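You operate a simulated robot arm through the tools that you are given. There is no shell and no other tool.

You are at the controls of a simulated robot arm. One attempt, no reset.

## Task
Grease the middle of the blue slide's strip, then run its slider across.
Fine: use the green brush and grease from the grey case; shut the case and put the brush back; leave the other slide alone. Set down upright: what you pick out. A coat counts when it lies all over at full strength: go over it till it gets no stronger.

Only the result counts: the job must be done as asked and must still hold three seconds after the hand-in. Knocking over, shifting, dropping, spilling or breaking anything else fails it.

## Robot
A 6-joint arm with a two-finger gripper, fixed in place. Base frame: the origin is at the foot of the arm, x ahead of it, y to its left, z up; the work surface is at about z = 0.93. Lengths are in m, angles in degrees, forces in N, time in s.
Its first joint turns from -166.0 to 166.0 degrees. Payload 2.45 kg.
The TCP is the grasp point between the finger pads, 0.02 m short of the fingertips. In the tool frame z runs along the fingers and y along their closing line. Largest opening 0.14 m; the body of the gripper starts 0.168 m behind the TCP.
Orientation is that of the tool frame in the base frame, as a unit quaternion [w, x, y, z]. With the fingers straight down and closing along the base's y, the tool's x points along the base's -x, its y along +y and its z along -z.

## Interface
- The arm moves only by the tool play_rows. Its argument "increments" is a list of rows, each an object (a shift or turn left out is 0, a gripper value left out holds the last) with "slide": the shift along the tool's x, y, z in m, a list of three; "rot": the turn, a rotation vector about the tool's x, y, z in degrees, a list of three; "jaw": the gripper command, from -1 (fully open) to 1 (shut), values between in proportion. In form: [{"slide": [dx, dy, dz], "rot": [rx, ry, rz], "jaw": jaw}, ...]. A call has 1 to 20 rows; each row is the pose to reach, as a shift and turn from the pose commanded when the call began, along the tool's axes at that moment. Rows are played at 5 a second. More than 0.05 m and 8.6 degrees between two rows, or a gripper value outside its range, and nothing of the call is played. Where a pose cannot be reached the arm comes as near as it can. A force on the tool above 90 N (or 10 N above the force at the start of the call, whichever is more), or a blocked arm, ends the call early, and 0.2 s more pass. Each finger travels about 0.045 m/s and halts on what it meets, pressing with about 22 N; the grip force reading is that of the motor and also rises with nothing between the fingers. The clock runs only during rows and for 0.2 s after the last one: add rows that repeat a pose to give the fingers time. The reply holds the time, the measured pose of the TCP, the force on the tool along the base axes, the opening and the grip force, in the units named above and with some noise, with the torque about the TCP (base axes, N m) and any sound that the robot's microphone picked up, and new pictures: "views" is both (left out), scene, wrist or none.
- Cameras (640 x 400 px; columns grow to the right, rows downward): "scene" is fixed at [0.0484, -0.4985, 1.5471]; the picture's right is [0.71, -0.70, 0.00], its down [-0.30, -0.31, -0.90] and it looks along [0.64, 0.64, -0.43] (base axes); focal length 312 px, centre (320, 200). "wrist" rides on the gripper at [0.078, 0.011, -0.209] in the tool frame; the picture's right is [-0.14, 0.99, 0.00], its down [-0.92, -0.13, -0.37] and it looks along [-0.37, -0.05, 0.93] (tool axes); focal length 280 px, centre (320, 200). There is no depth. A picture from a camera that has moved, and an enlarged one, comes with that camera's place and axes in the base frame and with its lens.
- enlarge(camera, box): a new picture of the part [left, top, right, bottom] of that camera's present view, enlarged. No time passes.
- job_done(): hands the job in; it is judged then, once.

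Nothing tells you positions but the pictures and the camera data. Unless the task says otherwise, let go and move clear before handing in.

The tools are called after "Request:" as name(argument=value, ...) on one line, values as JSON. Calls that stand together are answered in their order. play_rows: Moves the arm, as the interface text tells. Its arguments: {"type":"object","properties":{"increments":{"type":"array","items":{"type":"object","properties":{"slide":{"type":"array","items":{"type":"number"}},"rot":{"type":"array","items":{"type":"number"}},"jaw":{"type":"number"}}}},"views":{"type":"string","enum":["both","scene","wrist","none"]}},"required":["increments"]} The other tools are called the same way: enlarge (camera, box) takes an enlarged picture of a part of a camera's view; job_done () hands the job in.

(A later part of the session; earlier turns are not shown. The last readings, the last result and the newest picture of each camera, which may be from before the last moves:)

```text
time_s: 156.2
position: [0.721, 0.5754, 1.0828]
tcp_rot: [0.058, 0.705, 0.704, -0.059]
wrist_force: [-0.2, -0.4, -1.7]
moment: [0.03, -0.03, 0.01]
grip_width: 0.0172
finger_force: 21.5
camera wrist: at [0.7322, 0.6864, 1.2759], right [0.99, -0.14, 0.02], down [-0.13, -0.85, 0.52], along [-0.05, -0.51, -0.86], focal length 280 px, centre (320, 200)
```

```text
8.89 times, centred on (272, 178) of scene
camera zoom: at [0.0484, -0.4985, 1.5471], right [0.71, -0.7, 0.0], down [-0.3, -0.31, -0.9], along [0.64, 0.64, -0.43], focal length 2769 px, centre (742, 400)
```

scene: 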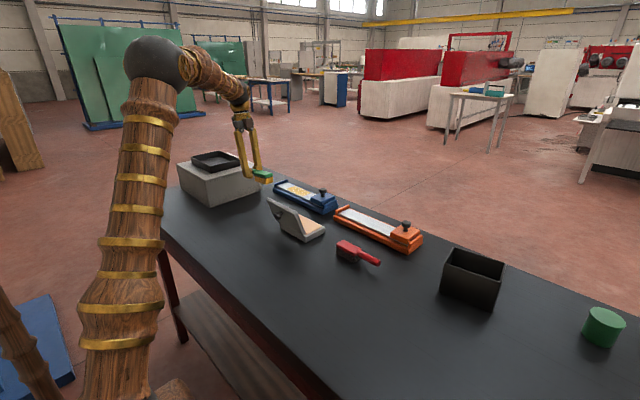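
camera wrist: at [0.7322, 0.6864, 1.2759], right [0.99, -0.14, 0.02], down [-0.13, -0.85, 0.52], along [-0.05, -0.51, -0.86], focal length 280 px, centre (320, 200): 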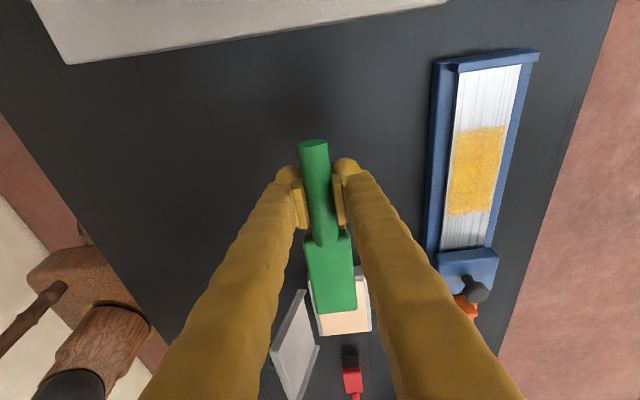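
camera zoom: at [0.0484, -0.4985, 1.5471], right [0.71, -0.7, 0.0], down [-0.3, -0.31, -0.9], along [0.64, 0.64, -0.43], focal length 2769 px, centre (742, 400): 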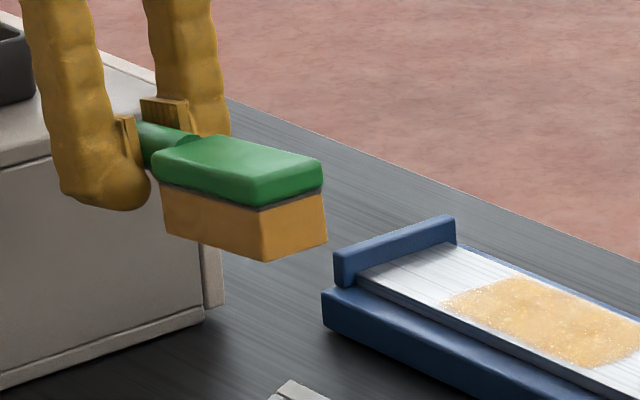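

Request:
enlarge(camera="wrist", box=[440, 120, 515, 220])

Request:
enlarge(camera="wrist", box=[445, 180, 505, 220])

Request:
enlarge(camera="wrist", box=[450, 120, 510, 160])

```text
4.00 times, centred on (478, 170) of wrist
camera zoom: at [0.7322, 0.6864, 1.2759], right [0.99, -0.14, 0.02], down [-0.13, -0.85, 0.52], along [-0.05, -0.51, -0.86], focal length 1122 px, centre (-310, 320)
```

zoom: 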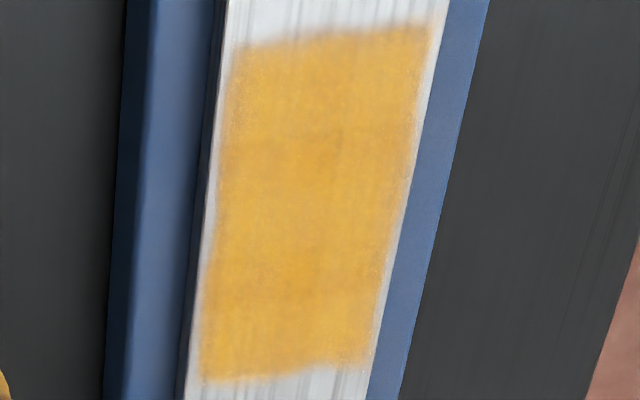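

```text
10.00 times, centred on (475, 200) of wrist
camera zoom: at [0.7322, 0.6864, 1.2759], right [0.99, -0.14, 0.02], down [-0.13, -0.85, 0.52], along [-0.05, -0.51, -0.86], focal length 2804 px, centre (-1230, 200)
```

zoom: 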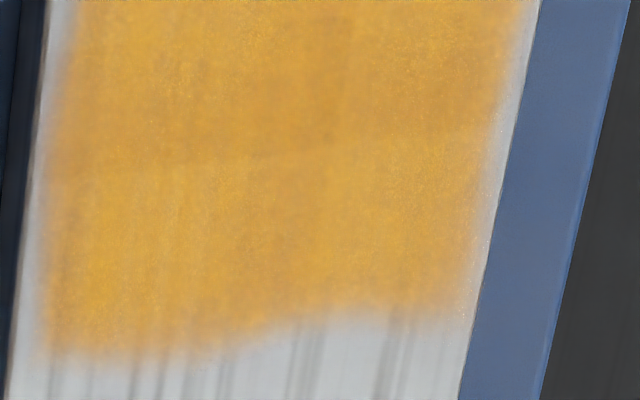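

```text
10.00 times, centred on (480, 140) of wrist
camera zoom: at [0.7322, 0.6864, 1.2759], right [0.99, -0.14, 0.02], down [-0.13, -0.85, 0.52], along [-0.05, -0.51, -0.86], focal length 2804 px, centre (-1280, 800)
```

zoom: 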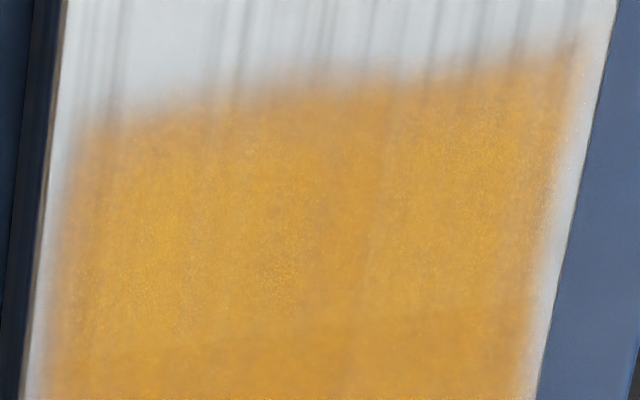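

The same pattern and shade as before this last round, so the coat is saturated. Now I'll put the brush back: level it and lower it at its home spot.

Request:
play_rows(increments=[{"slide": [0.003, 0, 0.02], "rot": [0, 2.2, 0]}, {"slide": [0.006, 0, 0.04], "rot": [0, 4.4, 0]}, {"slide": [0.01, 0, 0.06], "rot": [0, 6.5, 0]}, {"slide": [0.013, 0, 0.08], "rot": [0, 6.5, 0]}, {"slide": [0.016, 0, 0.0967], "rot": [0, 6.5, 0]}, {"slide": [0.016, 0, 0.0967], "rot": [0, 6.5, 0]}])

Request:
enlarge(camera="scene", box=[245, 175, 300, 220])

Request:
enlarge(camera="wrist", box=[220, 120, 420, 340])

```text
time_s: 157.6
position: [0.7202, 0.5758, 0.9857]
tcp_rot: [0.019, 0.706, 0.707, -0.019]
wrist_force: [0.0, 0.5, -1.5]
moment: [0.07, 0.0, -0.01]
grip_width: 0.0172
finger_force: 21.9
camera wrist: at [0.7312, 0.6642, 1.1893], right [0.99, -0.14, 0.01], down [-0.13, -0.9, 0.42], along [-0.05, -0.41, -0.91], focal length 280 px, centre (320, 200)
```

scene: 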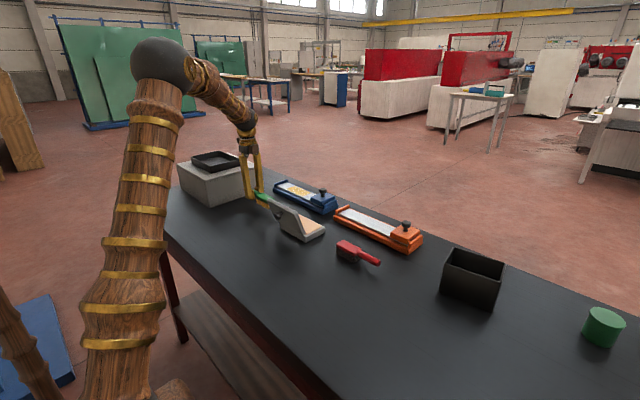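
wrist: 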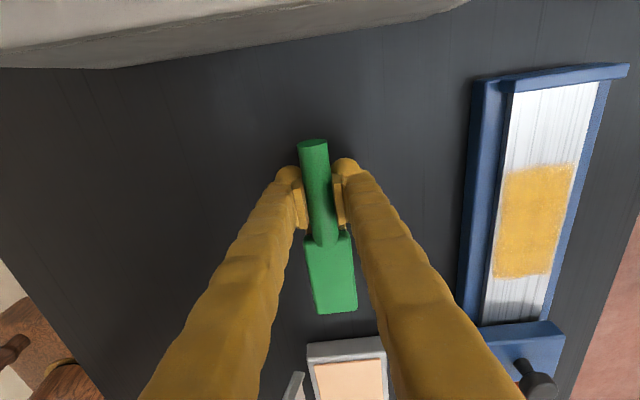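

```text
8.89 times, centred on (272, 198) of scene
camera zoom: at [0.0484, -0.4985, 1.5471], right [0.71, -0.7, 0.0], down [-0.3, -0.31, -0.9], along [0.64, 0.64, -0.43], focal length 2769 px, centre (742, 222)
```

zoom: 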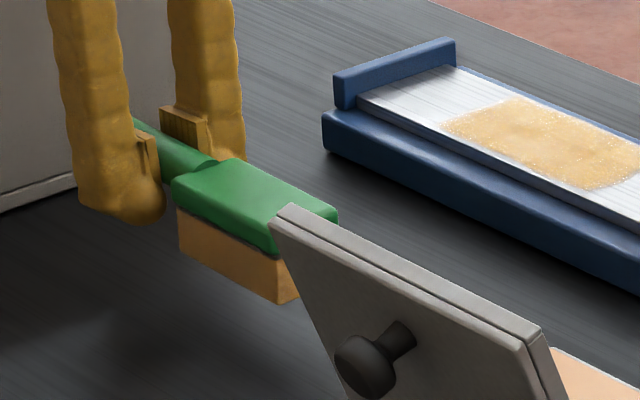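

```text
1.82 times, centred on (320, 230) of wrist
camera zoom: at [0.7312, 0.6642, 1.1893], right [0.99, -0.14, 0.01], down [-0.13, -0.9, 0.42], along [-0.05, -0.41, -0.91], focal length 510 px, centre (320, 146)
```

zoom: 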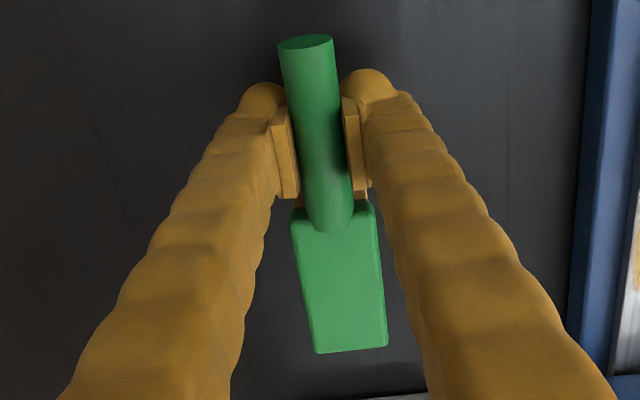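

The brush is over its original spot (head centre ≈ (0.721, 0.509)). Lowering to the table.

Request:
play_rows(increments=[{"slide": [0.0005, 0, 0.01], "rot": [0, 1.5, 0]}, {"slide": [0.001, 0, 0.02], "rot": [0, 1.5, 0]}, {"slide": [0.0013, 0, 0.0245], "rot": [0, 1.5, 0]}, {"slide": [0.0013, 0, 0.0245], "rot": [0, 1.5, 0]}], views="none")

```text
time_s: 158.6
position: [0.7192, 0.5762, 0.9617]
tcp_rot: [0.009, 0.707, 0.707, -0.009]
wrist_force: [-0.2, 0.9, -1.3]
moment: [0.01, -0.02, -0.02]
grip_width: 0.0172
finger_force: 22.3
```

Request:
play_rows(increments=[{"slide": [0.0001, 0, 0.002]}, {"slide": [0.0001, 0, 0.0035]}, {"slide": [0.0001, 0, 0.0035]}], views="none")

```text
time_s: 159.4
position: [0.7193, 0.5761, 0.9587]
tcp_rot: [0.01, 0.707, 0.707, -0.009]
wrist_force: [-0.5, 2.5, 5.8]
moment: [-0.69, 0.04, 0.02]
grip_width: 0.0172
finger_force: 22.8
```

On the table with light contact. Opening the fingers.

Request:
play_rows(increments=[{"slide": [0, 0, -0.0005], "rot": [0, -0.5, 0], "jaw": 0.5}, {"slide": [0, 0, -0.0005], "rot": [0, -0.5, 0], "jaw": 0.2}, {"slide": [0, 0, -0.0005], "rot": [0, -0.5, 0], "jaw": -0.2}, {"slide": [0, 0, -0.0005], "rot": [0, -0.5, 0], "jaw": -0.2}, {"slide": [0, 0, -0.0005], "rot": [0, -0.5, 0], "jaw": -0.2}], views="none")

Request:
enlarge(camera="scene", box=[245, 180, 290, 215])

Request:
enlarge(camera="wrist", box=[220, 120, 420, 340])

```text
time_s: 160.6
position: [0.7196, 0.5752, 0.9588]
tcp_rot: [0.012, 0.707, 0.707, -0.013]
wrist_force: [0.5, -1.0, 0.6]
moment: [0.02, 0.0, 0.02]
grip_width: 0.0839
finger_force: 0.1
```

```text
11.43 times, centred on (268, 198) of scene
camera zoom: at [0.0484, -0.4985, 1.5471], right [0.71, -0.7, 0.0], down [-0.3, -0.31, -0.9], along [0.64, 0.64, -0.43], focal length 3561 px, centre (920, 229)
```

zoom: 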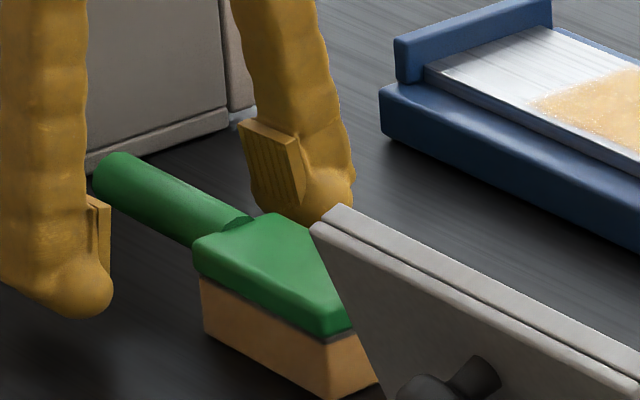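

```text
1.82 times, centred on (320, 230) of wrist
camera zoom: at [0.7314, 0.6601, 1.164], right [0.99, -0.14, 0.01], down [-0.13, -0.91, 0.4], along [-0.05, -0.4, -0.92], focal length 510 px, centre (320, 146)
```

zoom: 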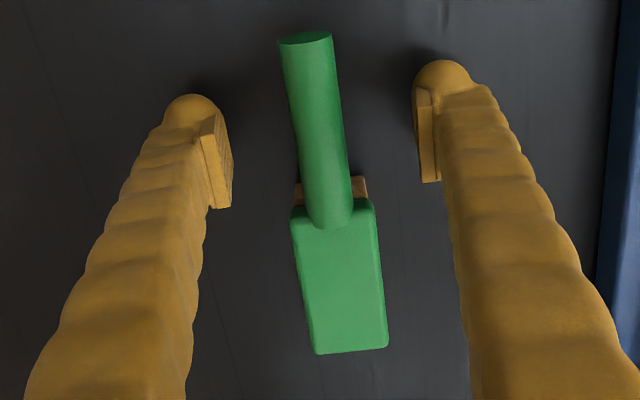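

The brush is upright at home, matching its original position in the picture. Next I'll shut the lid: raise the hand and go over the lid's top edge, to straddle it loosely beside the knob with one finger on each side.

Request:
play_rows(increments=[{"slide": [-0.0014, 0, -0.04]}, {"slide": [-0.0028, 0, -0.08]}, {"slide": [-0.0042, 0, -0.12]}, {"slide": [-0.0056, 0, -0.16]}, {"slide": [-0.0426, -0.0134, -0.1587], "rot": [0, 1, 0]}, {"slide": [-0.0796, -0.0267, -0.1574], "rot": [0, 2, 0]}, {"slide": [-0.1166, -0.0401, -0.1561], "rot": [0, 2, 0]}, {"slide": [-0.1536, -0.0535, -0.1548], "rot": [0, 2, 0]}, {"slide": [-0.1906, -0.0668, -0.1535], "rot": [0, 2, 0]}, {"slide": [-0.2276, -0.0802, -0.1522], "rot": [0, 2, 0]}, {"slide": [-0.2656, -0.0936, -0.1509], "rot": [0, 2, 0]}, {"slide": [-0.2656, -0.0936, -0.1509], "rot": [0, 2, 0]}])

Request:
enlarge(camera="wrist", box=[200, 100, 440, 300])

Request:
enlarge(camera="scene", box=[240, 150, 340, 245])

```text
time_s: 163.2
position: [0.6231, 0.314, 1.1186]
tcp_rot: [0.0, 0.707, 0.707, -0.001]
wrist_force: [0.2, -0.1, 1.1]
moment: [-0.02, 0.01, 0.0]
grip_width: 0.0839
finger_force: 0.2
camera wrist: at [0.6349, 0.3914, 1.3264], right [0.99, -0.14, 0.0], down [-0.13, -0.92, 0.37], along [-0.05, -0.36, -0.93], focal length 280 px, centre (320, 200)
```

scene: 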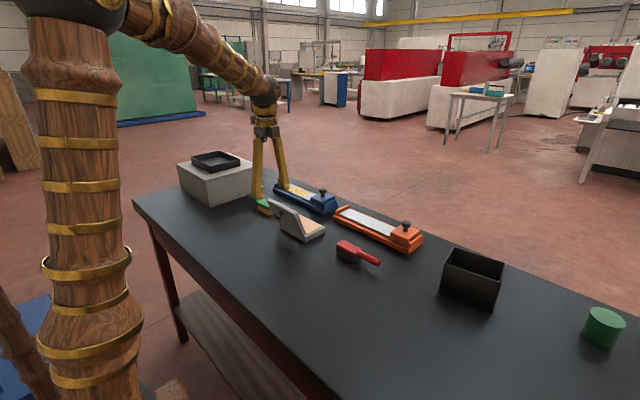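
wrist: 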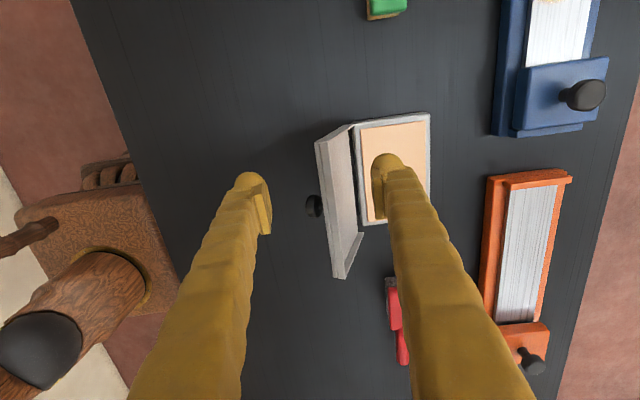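

```text
2.00 times, centred on (320, 200) of wrist
camera zoom: at [0.6349, 0.3914, 1.3264], right [0.99, -0.14, 0.0], down [-0.13, -0.92, 0.37], along [-0.05, -0.36, -0.93], focal length 561 px, centre (320, 200)
```

zoom: 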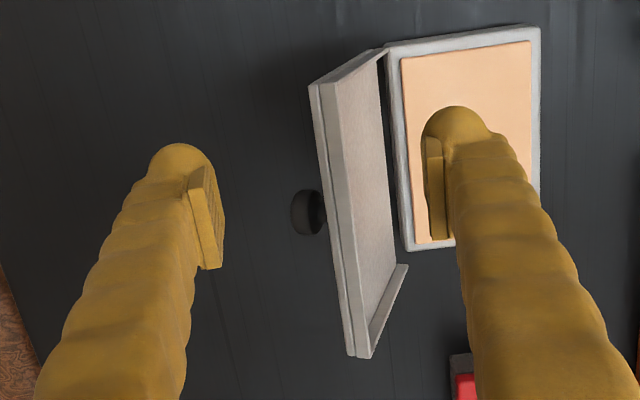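

```text
4.21 times, centred on (290, 198) of scene
camera zoom: at [0.0484, -0.4985, 1.5471], right [0.71, -0.7, 0.0], down [-0.3, -0.31, -0.9], along [0.64, 0.64, -0.43], focal length 1312 px, centre (446, 210)
```

zoom: 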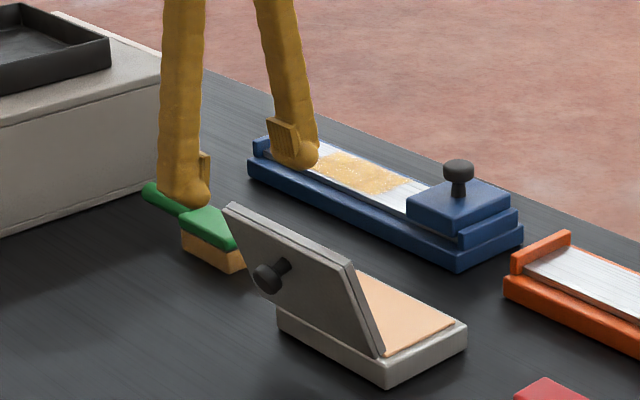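

The lid's top edge is at x≈0.625–0.64, z≈1.063, right between the fingers and clear of the knob. I'll lower so the fingers straddle it and narrow the opening.

Request:
play_rows(increments=[{"slide": [0, 0.005, 0.02]}, {"slide": [0, 0.009, 0.04]}, {"slide": [0, 0.009, 0.063]}, {"slide": [0, 0.009, 0.063], "jaw": 0.25}, {"slide": [0, 0.009, 0.063], "jaw": 0.25}, {"slide": [0, 0.009, 0.063], "jaw": 0.25}])

Request:
enlarge(camera="wrist", box=[200, 100, 440, 300])

Request:
enlarge(camera="scene", box=[250, 175, 340, 245])

```text
time_s: 164.6
position: [0.6345, 0.315, 1.0559]
tcp_rot: [0.0, 0.706, 0.708, 0.0]
wrist_force: [-0.2, -0.3, 0.5]
moment: [0.0, 0.02, -0.01]
grip_width: 0.0525
finger_force: 0.0
camera wrist: at [0.6466, 0.3921, 1.2646], right [0.99, -0.14, 0.0], down [-0.13, -0.92, 0.37], along [-0.05, -0.36, -0.93], focal length 280 px, centre (320, 200)
```

scene: 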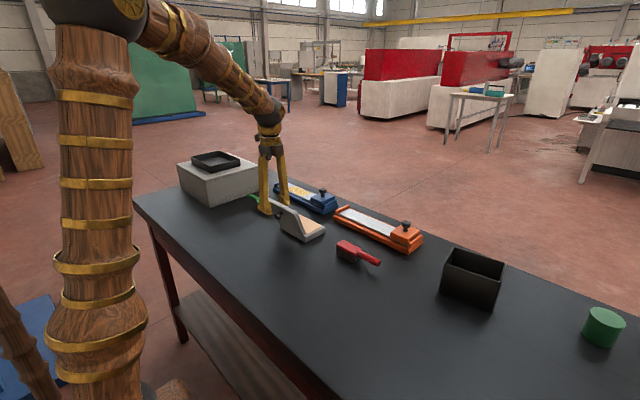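
wrist: 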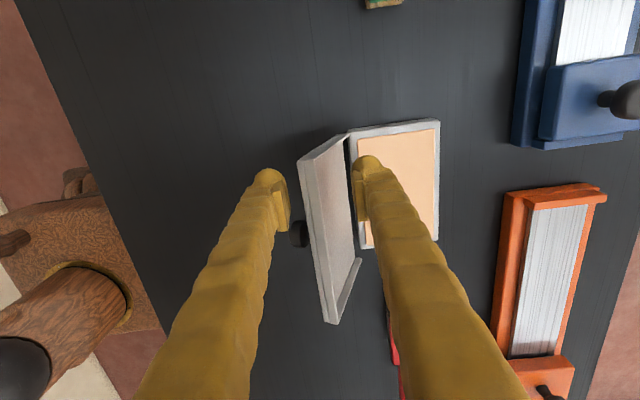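

```text
2.00 times, centred on (320, 200) of wrist
camera zoom: at [0.6466, 0.3921, 1.2646], right [0.99, -0.14, 0.0], down [-0.13, -0.92, 0.37], along [-0.05, -0.36, -0.93], focal length 561 px, centre (320, 200)
```

zoom: 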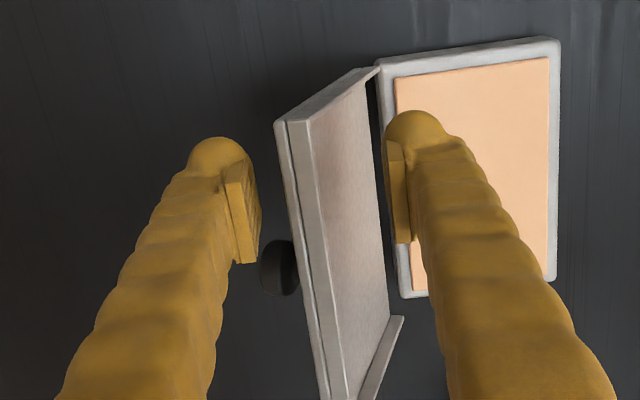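

```text
5.71 times, centred on (295, 210) of scene
camera zoom: at [0.0484, -0.4985, 1.5471], right [0.71, -0.7, 0.0], down [-0.3, -0.31, -0.9], along [0.64, 0.64, -0.43], focal length 1780 px, centre (463, 143)
```

zoom: 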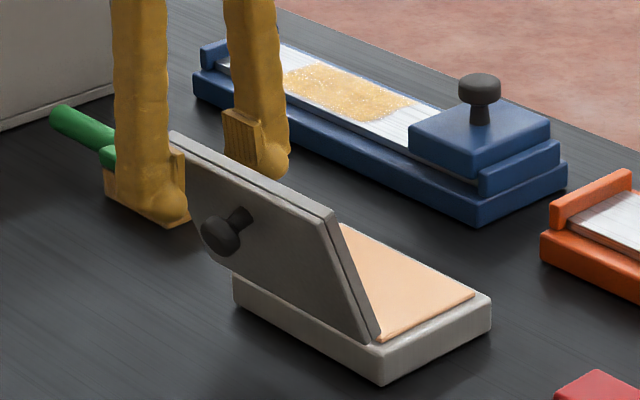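

The fingers straddle the lid. I'll push it gently toward +x past vertical so it rests on the front finger.

Request:
play_rows(increments=[{"slide": [0, 0.012, 0]}, {"slide": [0, 0.022, 0]}, {"slide": [0, 0.03, 0]}, {"slide": [0, 0.038, 0]}, {"slide": [0, 0.046, 0]}, {"slide": [0, 0.053, 0]}, {"slide": [0, 0.053, 0]}])

Request:
enlarge(camera="wrist", box=[200, 100, 440, 300])

Request:
enlarge(camera="scene", box=[250, 175, 340, 245])

```text
time_s: 166.2
position: [0.687, 0.316, 1.0546]
tcp_rot: [0.001, 0.707, 0.707, 0.001]
wrist_force: [0.3, 0.3, -0.6]
moment: [-0.01, 0.03, -0.01]
grip_width: 0.0524
finger_force: 0.1
camera wrist: at [0.6999, 0.3931, 1.263], right [0.99, -0.14, 0.0], down [-0.13, -0.92, 0.37], along [-0.05, -0.36, -0.93], focal length 280 px, centre (320, 200)
```

scene: 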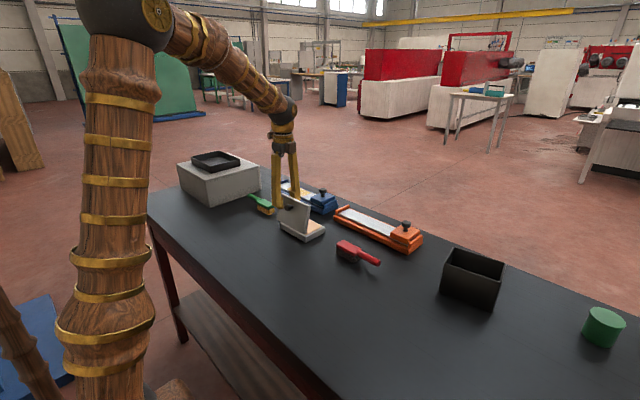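
wrist: 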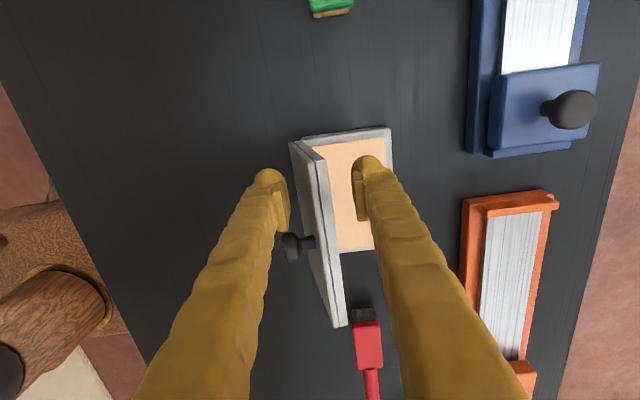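

```text
2.00 times, centred on (320, 200) of wrist
camera zoom: at [0.6999, 0.3931, 1.263], right [0.99, -0.14, 0.0], down [-0.13, -0.92, 0.37], along [-0.05, -0.36, -0.93], focal length 561 px, centre (320, 200)
```

zoom: 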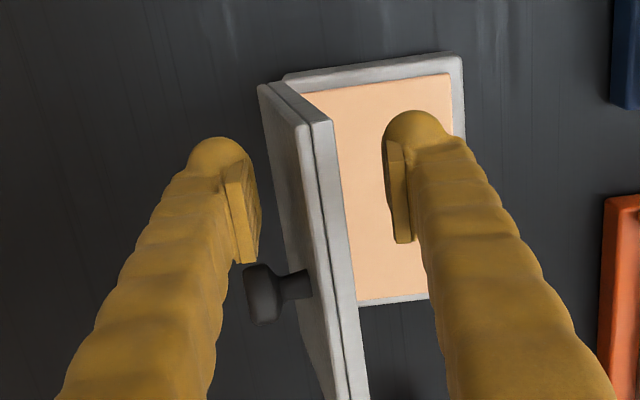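

```text
5.71 times, centred on (295, 210) of scene
camera zoom: at [0.0484, -0.4985, 1.5471], right [0.71, -0.7, 0.0], down [-0.3, -0.31, -0.9], along [0.64, 0.64, -0.43], focal length 1780 px, centre (463, 143)
```

zoom: 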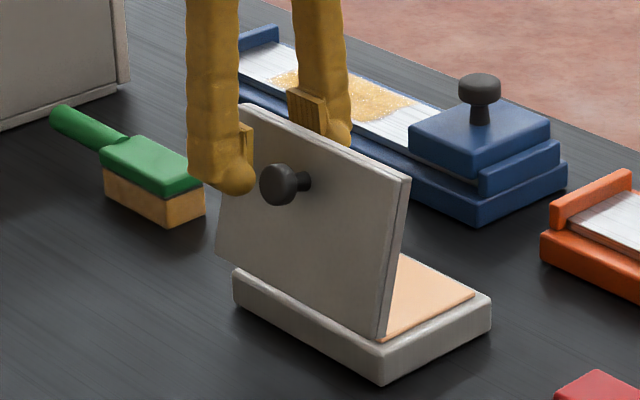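

The lid is just past vertical, between the fingers. I'll continue +x and down, guiding it closed.

Request:
play_rows(increments=[{"slide": [0, 0.008, 0]}, {"slide": [0, 0.016, 0.004]}, {"slide": [0, 0.024, 0.009]}, {"slide": [0, 0.031, 0.014]}, {"slide": [0, 0.031, 0.014]}])

Request:
enlarge(camera="wrist", box=[200, 100, 440, 300])

Request:
enlarge(camera="scene", box=[250, 175, 340, 245])

```text
time_s: 167.4
position: [0.7195, 0.3162, 1.0415]
tcp_rot: [0.001, 0.707, 0.707, 0.0]
wrist_force: [0.2, 0.3, -0.6]
moment: [0.01, 0.02, 0.0]
grip_width: 0.053
finger_force: 0.2
camera wrist: at [0.7308, 0.3927, 1.2498], right [0.99, -0.14, 0.0], down [-0.13, -0.92, 0.37], along [-0.05, -0.36, -0.93], focal length 280 px, centre (320, 200)
```

scene: 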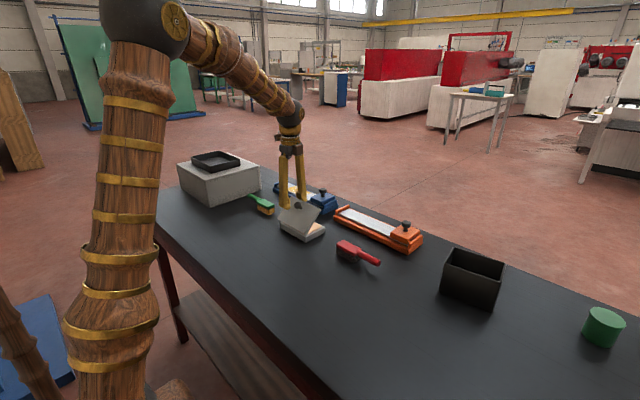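
wrist: 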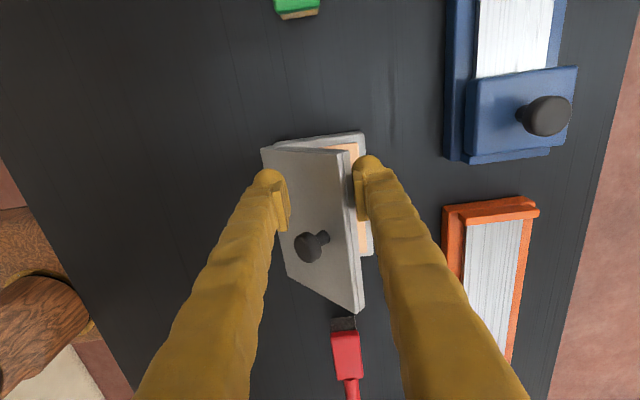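

```text
2.00 times, centred on (320, 200) of wrist
camera zoom: at [0.7308, 0.3927, 1.2498], right [0.99, -0.14, 0.0], down [-0.13, -0.92, 0.37], along [-0.05, -0.36, -0.93], focal length 561 px, centre (320, 200)
```

zoom: 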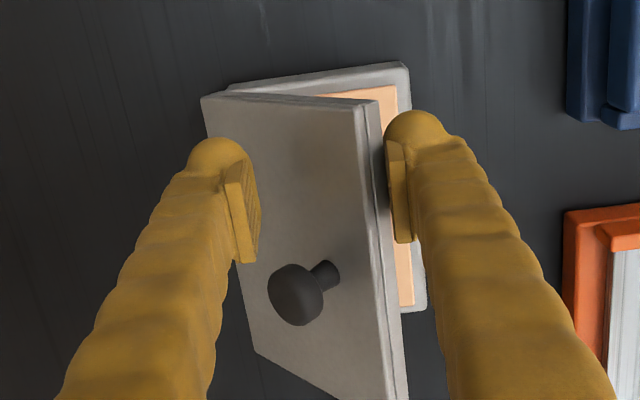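

```text
5.71 times, centred on (295, 210) of scene
camera zoom: at [0.0484, -0.4985, 1.5471], right [0.71, -0.7, 0.0], down [-0.3, -0.31, -0.9], along [0.64, 0.64, -0.43], focal length 1780 px, centre (463, 143)
```

zoom: 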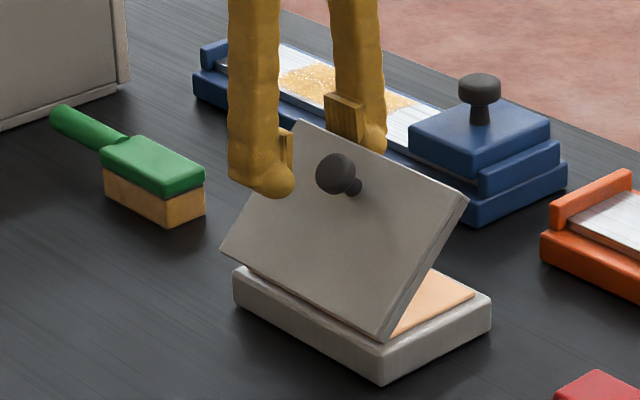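

The lid leans on the front finger at about 40–45°. Continuing to lower it.

Request:
play_rows(increments=[{"slide": [0, 0.005, 0.006]}, {"slide": [0, 0.01, 0.013]}, {"slide": [0, 0.015, 0.02]}, {"slide": [0, 0.02, 0.026]}, {"slide": [0, 0.025, 0.026]}, {"slide": [0, 0.032, 0.024]}, {"slide": [0, 0.032, 0.024]}])

Request:
enlarge(camera="wrist", box=[200, 100, 440, 300])

Request:
enlarge(camera="scene", box=[250, 175, 340, 245])

```text
time_s: 169.0
position: [0.7509, 0.315, 1.0176]
tcp_rot: [-0.001, 0.707, 0.707, 0.0]
wrist_force: [-0.4, 0.6, -0.4]
moment: [0.02, 0.01, 0.01]
grip_width: 0.0524
finger_force: 0.0
camera wrist: at [0.7633, 0.3924, 1.2254], right [0.99, -0.14, 0.0], down [-0.13, -0.92, 0.37], along [-0.05, -0.36, -0.93], focal length 280 px, centre (320, 200)
```

scene: 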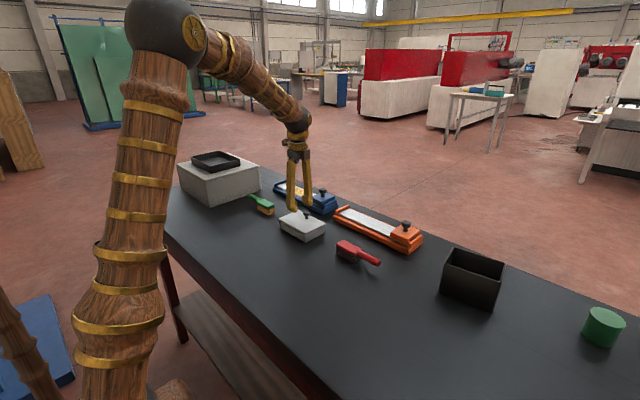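
wrist: 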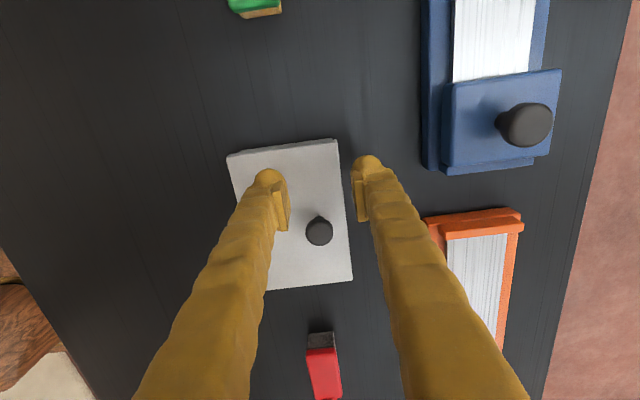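

```text
2.00 times, centred on (320, 200) of wrist
camera zoom: at [0.7633, 0.3924, 1.2254], right [0.99, -0.14, 0.0], down [-0.13, -0.92, 0.37], along [-0.05, -0.36, -0.93], focal length 561 px, centre (320, 200)
```

zoom: 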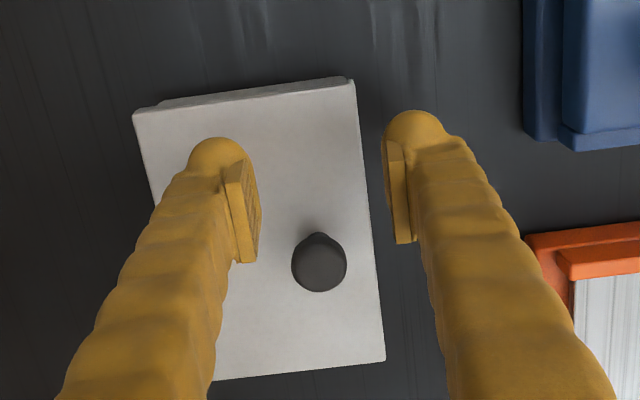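

```text
5.71 times, centred on (295, 210) of scene
camera zoom: at [0.0484, -0.4985, 1.5471], right [0.71, -0.7, 0.0], down [-0.3, -0.31, -0.9], along [0.64, 0.64, -0.43], focal length 1780 px, centre (463, 143)
```

zoom: 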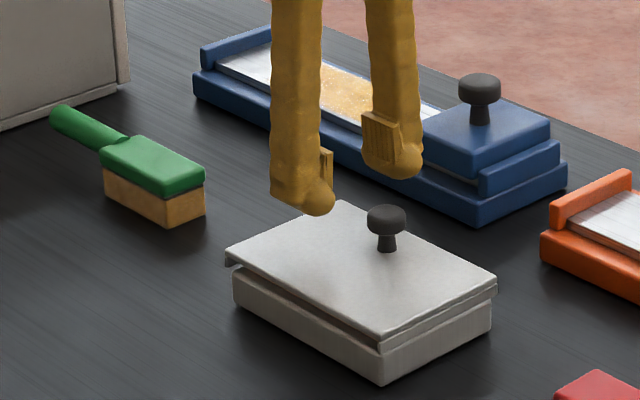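

The lid is shut and the case hasn't moved. Now for the slider: I'll raise the hand, turn it back so the fingers close along y, and go over toward the blue slider's knob for a look.

Request:
play_rows(increments=[{"slide": [0, 0, -0.04], "jaw": -0.2}, {"slide": [0, 0, -0.08]}, {"slide": [0, 0, -0.11]}, {"slide": [0.0025, 0.004, -0.11], "rot": [0, 0, -7.5]}, {"slide": [0.005, 0.008, -0.11], "rot": [0, 0, -15]}, {"slide": [0.0075, 0.0125, -0.11], "rot": [0, 0, -22.5]}, {"slide": [0.01, 0.0165, -0.11], "rot": [0, 0, -30]}, {"slide": [0.0125, 0.021, -0.11], "rot": [0, 0, -37.5]}, {"slide": [0.015, 0.025, -0.11], "rot": [0, 0, -45]}, {"slide": [0.0175, 0.029, -0.11], "rot": [0, 0, -52.5]}, {"slide": [0.02, 0.033, -0.11], "rot": [0, 0, -60]}, {"slide": [0.0225, 0.0375, -0.11], "rot": [0, 0, -67.5]}, {"slide": [0.025, 0.042, -0.11], "rot": [0, 0, -75]}, {"slide": [0.0275, 0.046, -0.11], "rot": [0, 0, -82.5]}, {"slide": [0.03, 0.05, -0.11], "rot": [0, 0, -90]}, {"slide": [0.03, 0.05, -0.11], "rot": [0, 0, -90]}])

Request:
enlarge(camera="wrist", box=[220, 140, 420, 280])

Request:
enlarge(camera="scene", box=[255, 175, 345, 240])

```text
time_s: 172.4
position: [0.8016, 0.345, 1.1265]
tcp_rot: [0.001, -0.001, 1.0, 0.0]
wrist_force: [0.2, 0.6, -0.4]
moment: [-0.05, 0.01, -0.01]
grip_width: 0.0841
finger_force: 0.1
camera wrist: at [0.7245, 0.3555, 1.3355], right [0.14, 0.99, 0.0], down [0.92, -0.13, 0.37], along [0.37, -0.05, -0.93], focal length 280 px, centre (320, 200)
```

scene: 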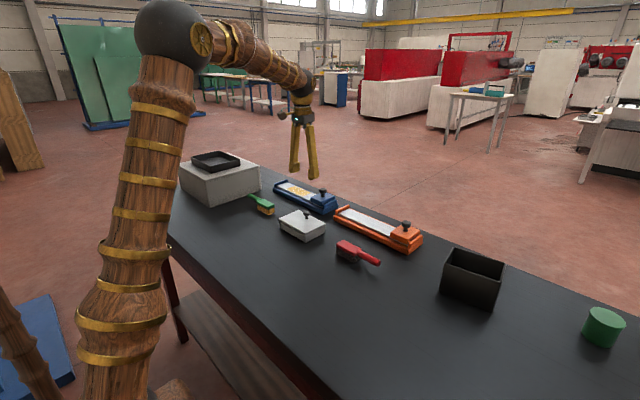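
wrist: 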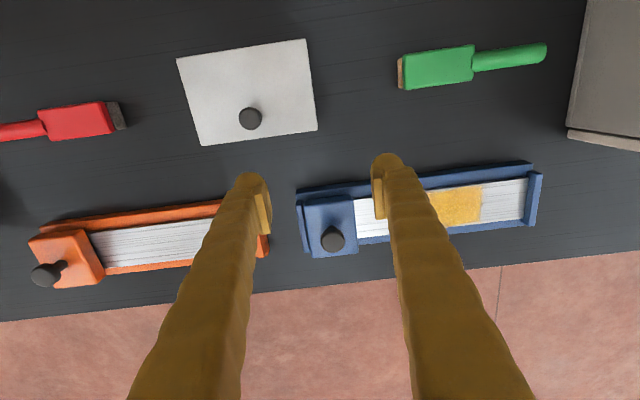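

```text
2.86 times, centred on (320, 210) of wrist
camera zoom: at [0.7245, 0.3555, 1.3355], right [0.14, 0.99, 0.0], down [0.92, -0.13, 0.37], along [0.37, -0.05, -0.93], focal length 801 px, centre (320, 171)
```

zoom: 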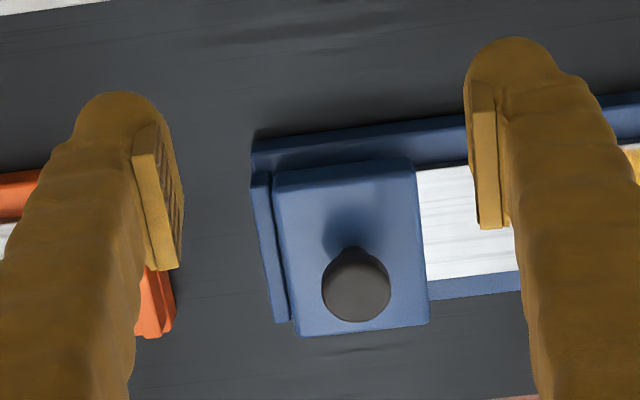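

```text
6.15 times, centred on (300, 208) of scene
camera zoom: at [0.0484, -0.4985, 1.5471], right [0.71, -0.7, 0.0], down [-0.3, -0.31, -0.9], along [0.64, 0.64, -0.43], focal length 1917 px, centre (443, 154)
```

zoom: 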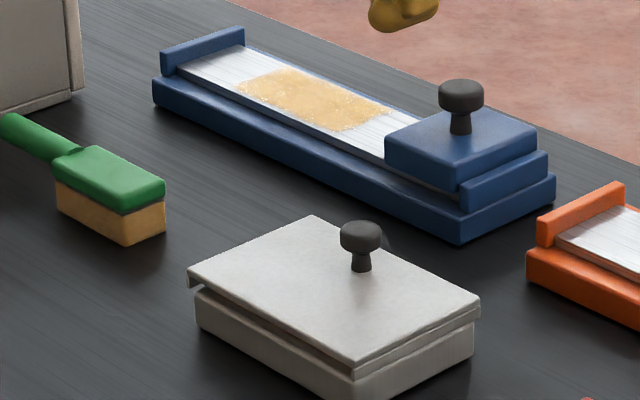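

Everything is in place: brush home, case shut, coat visible. The slider's knob is at about (0.911, 0.347), with its head centred near z≈1.009. I'll tilt the hand 38° outward for reach and come in short of the knob.

Request:
play_rows(increments=[{"slide": [-0.012, 0.002, 0.005], "rot": [0, -7.6, 0]}, {"slide": [-0.024, 0.002, 0.015], "rot": [0, -15.2, 0]}, {"slide": [-0.036, 0.002, 0.025], "rot": [0, -22.8, 0]}, {"slide": [-0.048, 0.002, 0.04], "rot": [0, -30.4, 0]}, {"slide": [-0.0618, 0.002, 0.057], "rot": [0, -38, 0]}, {"slide": [-0.0618, 0.002, 0.057], "rot": [0, -38, 0]}])

Request:
enlarge(camera="wrist", box=[220, 140, 420, 280])

Request:
enlarge(camera="scene", box=[280, 165, 345, 215])

```text
time_s: 173.8
position: [0.8632, 0.3462, 1.0698]
tcp_rot: [0.326, 0.0, 0.945, 0.001]
wrist_force: [-0.4, 0.0, -0.5]
moment: [-0.04, -0.01, -0.01]
grip_width: 0.084
finger_force: 0.1
camera wrist: at [0.6736, 0.3569, 1.1858], right [0.11, 0.99, 0.09], down [0.5, -0.13, 0.86], along [0.86, -0.05, -0.51], focal length 280 px, centre (320, 200)
```

scene: 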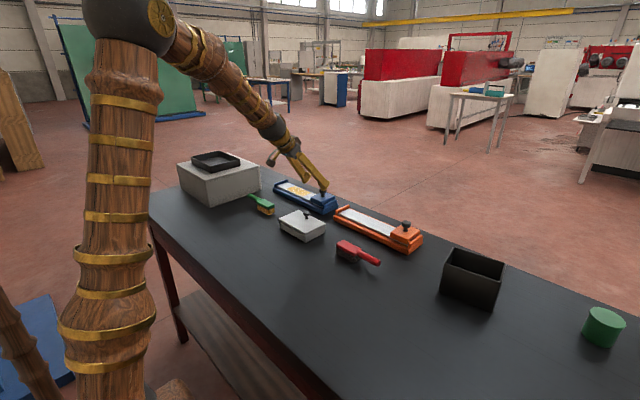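
wrist: 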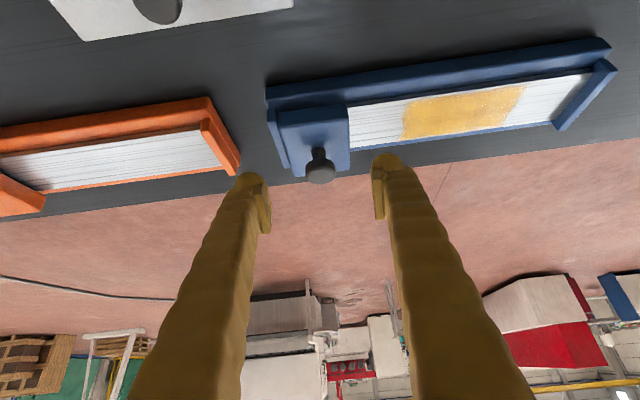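

```text
2.86 times, centred on (320, 210) of wrist
camera zoom: at [0.6736, 0.3569, 1.1858], right [0.11, 0.99, 0.09], down [0.5, -0.13, 0.86], along [0.86, -0.05, -0.51], focal length 801 px, centre (320, 171)
```

zoom: 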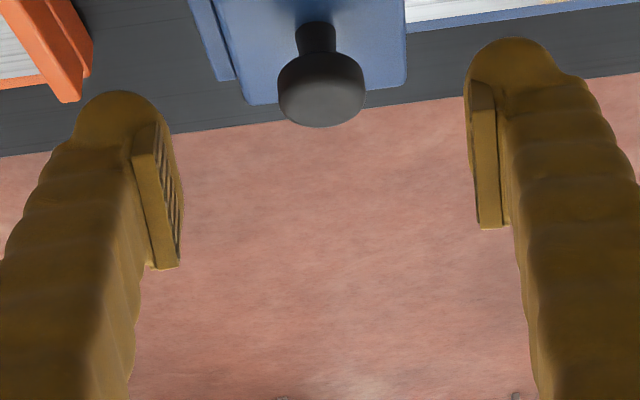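

```text
8.00 times, centred on (312, 190) of scene
camera zoom: at [0.0484, -0.4985, 1.5471], right [0.71, -0.7, 0.0], down [-0.3, -0.31, -0.9], along [0.64, 0.64, -0.43], focal length 2492 px, centre (380, 280)
```

zoom: 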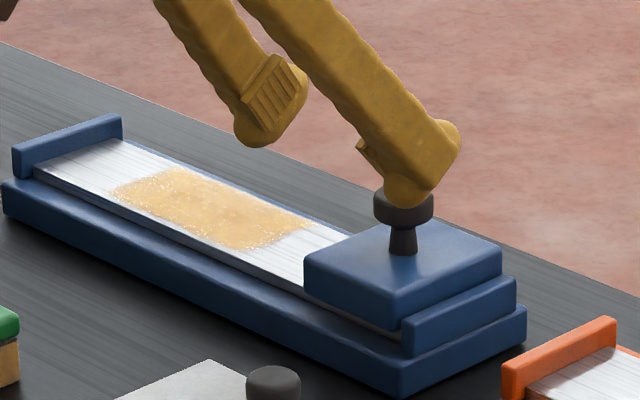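

The knob is at (0.911, 0.347, 1.010), straight ahead along the tool axis. Advancing 7 cm and closing on it.

Request:
play_rows(increments=[{"slide": [0, 0.001, 0.025]}, {"slide": [0, 0.001, 0.05]}, {"slide": [0, 0.001, 0.062]}, {"slide": [0, 0.001, 0.07]}, {"slide": [0, 0.001, 0.07]}])

Request:
enlarge(camera="wrist", box=[220, 140, 420, 280])

Request:
enlarge(camera="scene", box=[280, 165, 345, 215])

```text
time_s: 175.0
position: [0.9061, 0.3481, 1.0156]
tcp_rot: [0.325, 0.0, 0.946, 0.0]
wrist_force: [-0.3, -0.6, 0.0]
moment: [-0.02, -0.01, -0.02]
grip_width: 0.0836
finger_force: 0.0
camera wrist: at [0.7172, 0.3586, 1.1312], right [0.11, 0.99, 0.09], down [0.5, -0.13, 0.86], along [0.86, -0.05, -0.51], focal length 280 px, centre (320, 200)
```

scene: 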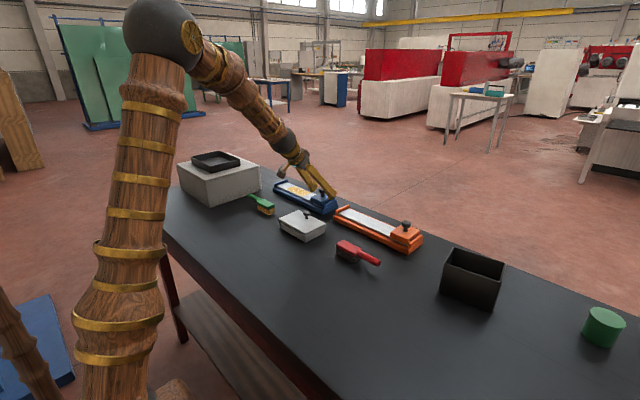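
wrist: 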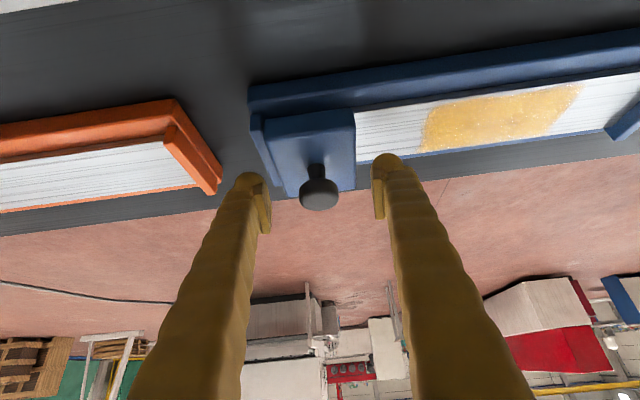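

```text
2.86 times, centred on (320, 210) of wrist
camera zoom: at [0.7172, 0.3586, 1.1312], right [0.11, 0.99, 0.09], down [0.5, -0.13, 0.86], along [0.86, -0.05, -0.51], focal length 801 px, centre (320, 171)
```

zoom: 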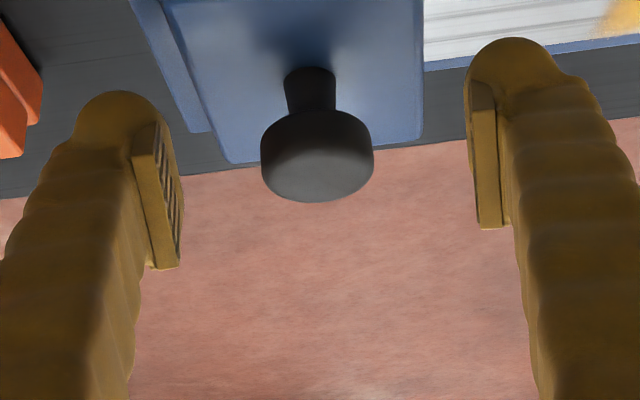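

```text
8.00 times, centred on (312, 190) of scene
camera zoom: at [0.0484, -0.4985, 1.5471], right [0.71, -0.7, 0.0], down [-0.3, -0.31, -0.9], along [0.64, 0.64, -0.43], focal length 2492 px, centre (380, 280)
```

zoom: 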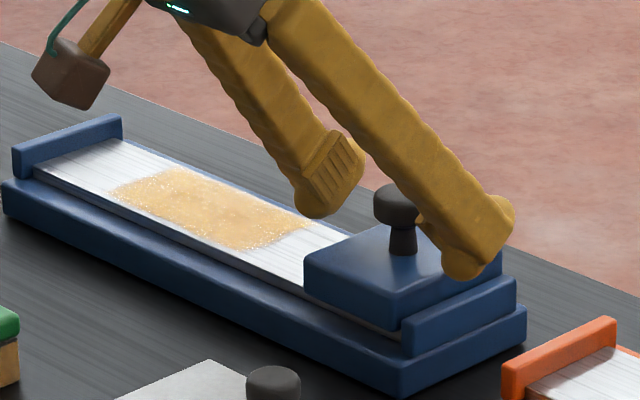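

The knob is centred between the fingers. Closing.

Request:
play_rows(increments=[{"jaw": 0.4}, {"jaw": 1}, {"jaw": 1}, {"jaw": 1}, {"jaw": 1}, {"jaw": 1}])

Request:
enlarge(camera="scene", box=[280, 165, 345, 215])

```text
time_s: 176.4
position: [0.9066, 0.3481, 1.0156]
tcp_rot: [0.325, 0.0, 0.946, 0.0]
wrist_force: [-0.7, -1.1, 0.7]
moment: [-0.03, -0.01, 0.01]
grip_width: 0.0298
finger_force: 45.0
camera wrist: at [0.7171, 0.3586, 1.1312], right [0.11, 0.99, 0.09], down [0.5, -0.13, 0.86], along [0.86, -0.05, -0.51], focal length 280 px, centre (320, 200)
```

scene: 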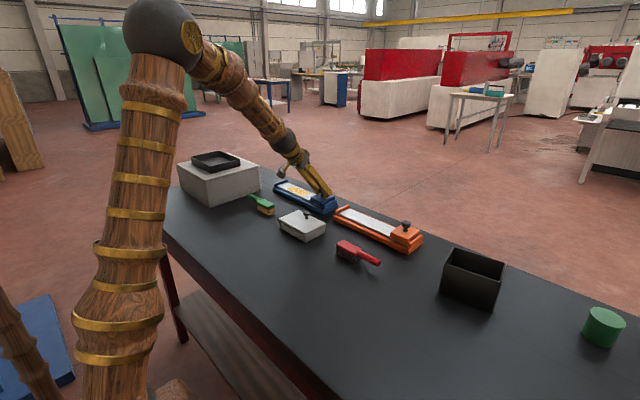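
wrist: 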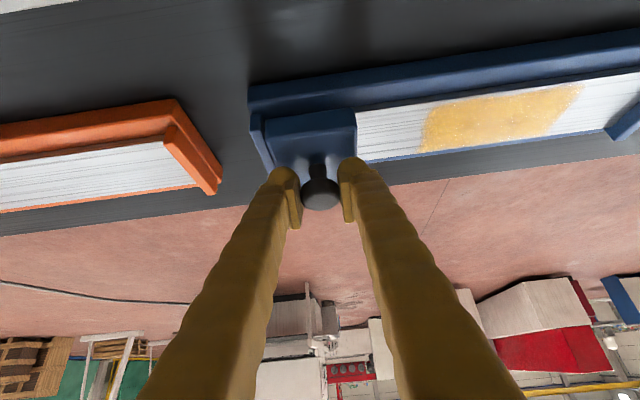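

```text
8.00 times, centred on (312, 190) of scene
camera zoom: at [0.0484, -0.4985, 1.5471], right [0.71, -0.7, 0.0], down [-0.3, -0.31, -0.9], along [0.64, 0.64, -0.43], focal length 2492 px, centre (380, 280)
```

zoom: 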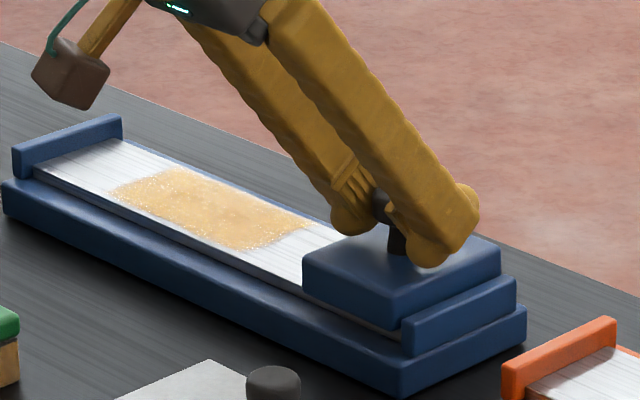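

The knob is gripped. I'll try sliding 3 cm toward +y and check the force and motion.

Request:
play_rows(increments=[{"slide": [0, 0.005, 0]}, {"slide": [0, 0.012, 0]}, {"slide": [0, 0.02, 0]}, {"slide": [0, 0.03, 0]}], views="none")

Request:
enlarge(camera="scene", box=[265, 165, 345, 225])

```text
time_s: 177.4
position: [0.9062, 0.3776, 1.0159]
tcp_rot: [0.325, 0.0, 0.946, 0.001]
wrist_force: [2.6, -0.2, -3.1]
moment: [0.02, -0.13, 0.05]
grip_width: 0.0299
finger_force: 45.3
```

```text
6.67 times, centred on (305, 195) of scene
camera zoom: at [0.0484, -0.4985, 1.5471], right [0.71, -0.7, 0.0], down [-0.3, -0.31, -0.9], along [0.64, 0.64, -0.43], focal length 2077 px, centre (420, 233)
```

zoom: 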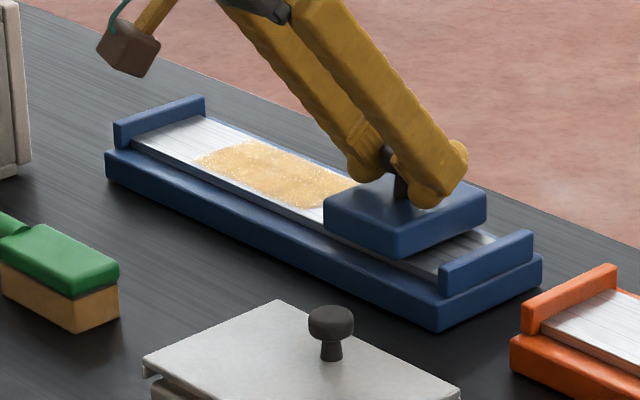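

The slider moves freely. Continuing across at a steady pace.

Request:
play_rows(increments=[{"slide": [0, 0.012, 0]}, {"slide": [0, 0.024, 0]}, {"slide": [0, 0.036, 0]}, {"slide": [0, 0.048, 0]}, {"slide": [0, 0.06, 0]}, {"slide": [0, 0.072, 0]}, {"slide": [0, 0.084, 0]}, {"slide": [0, 0.096, 0]}, {"slide": [0, 0.108, 0]}, {"slide": [0, 0.12, 0]}, {"slide": [0, 0.132, 0]}, {"slide": [0, 0.144, 0]}], views="none")

Request:
enlarge(camera="scene", box=[265, 165, 345, 225])

```text
time_s: 180.0
position: [0.9056, 0.5216, 1.0156]
tcp_rot: [0.326, -0.001, 0.945, 0.0]
wrist_force: [2.9, 0.2, 1.6]
moment: [-0.09, -0.14, 0.16]
grip_width: 0.0295
finger_force: 44.6
```

```text
6.67 times, centred on (305, 195) of scene
camera zoom: at [0.0484, -0.4985, 1.5471], right [0.71, -0.7, 0.0], down [-0.3, -0.31, -0.9], along [0.64, 0.64, -0.43], focal length 2077 px, centre (420, 233)
```

zoom: 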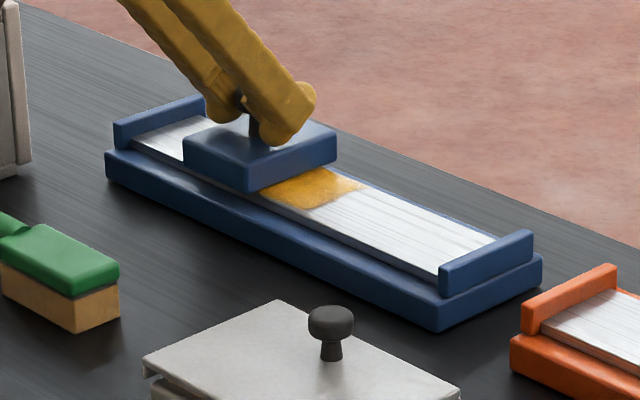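

Request:
play_rows(increments=[{"slide": [0, 0.012, 0]}, {"slide": [0, 0.024, 0]}, {"slide": [0, 0.036, 0]}, {"slide": [0, 0.048, 0]}, {"slide": [0, 0.058, 0]}, {"slide": [0, 0.066, 0]}], views="none")

Request:
enlarge(camera="scene", box=[265, 165, 345, 225])

```text
time_s: 181.4
position: [0.908, 0.5883, 1.0135]
tcp_rot: [0.326, 0.0, 0.945, 0.0]
wrist_force: [5.5, -0.9, -6.9]
moment: [0.03, -0.05, 0.03]
grip_width: 0.0286
finger_force: 44.9
```

```text
6.67 times, centred on (305, 195) of scene
camera zoom: at [0.0484, -0.4985, 1.5471], right [0.71, -0.7, 0.0], down [-0.3, -0.31, -0.9], along [0.64, 0.64, -0.43], focal length 2077 px, centre (420, 233)
```

zoom: 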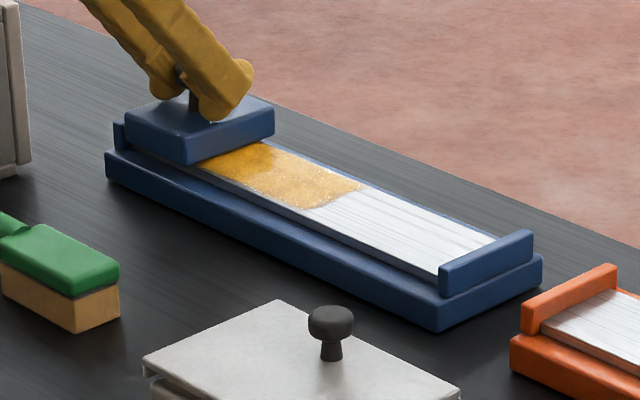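

Almost at the far stop. Nudging in small steps, watching the y force.

Request:
play_rows(increments=[{"slide": [0, 0.002, 0]}, {"slide": [0, 0.004, 0]}, {"slide": [0, 0.004, 0]}], views="none")

```text
time_s: 182.2
position: [0.9071, 0.5917, 1.0135]
tcp_rot: [0.326, 0.0, 0.945, -0.001]
wrist_force: [19.4, -7.5, -17.6]
moment: [-0.04, 0.01, -0.02]
grip_width: 0.029
finger_force: 45.3
```

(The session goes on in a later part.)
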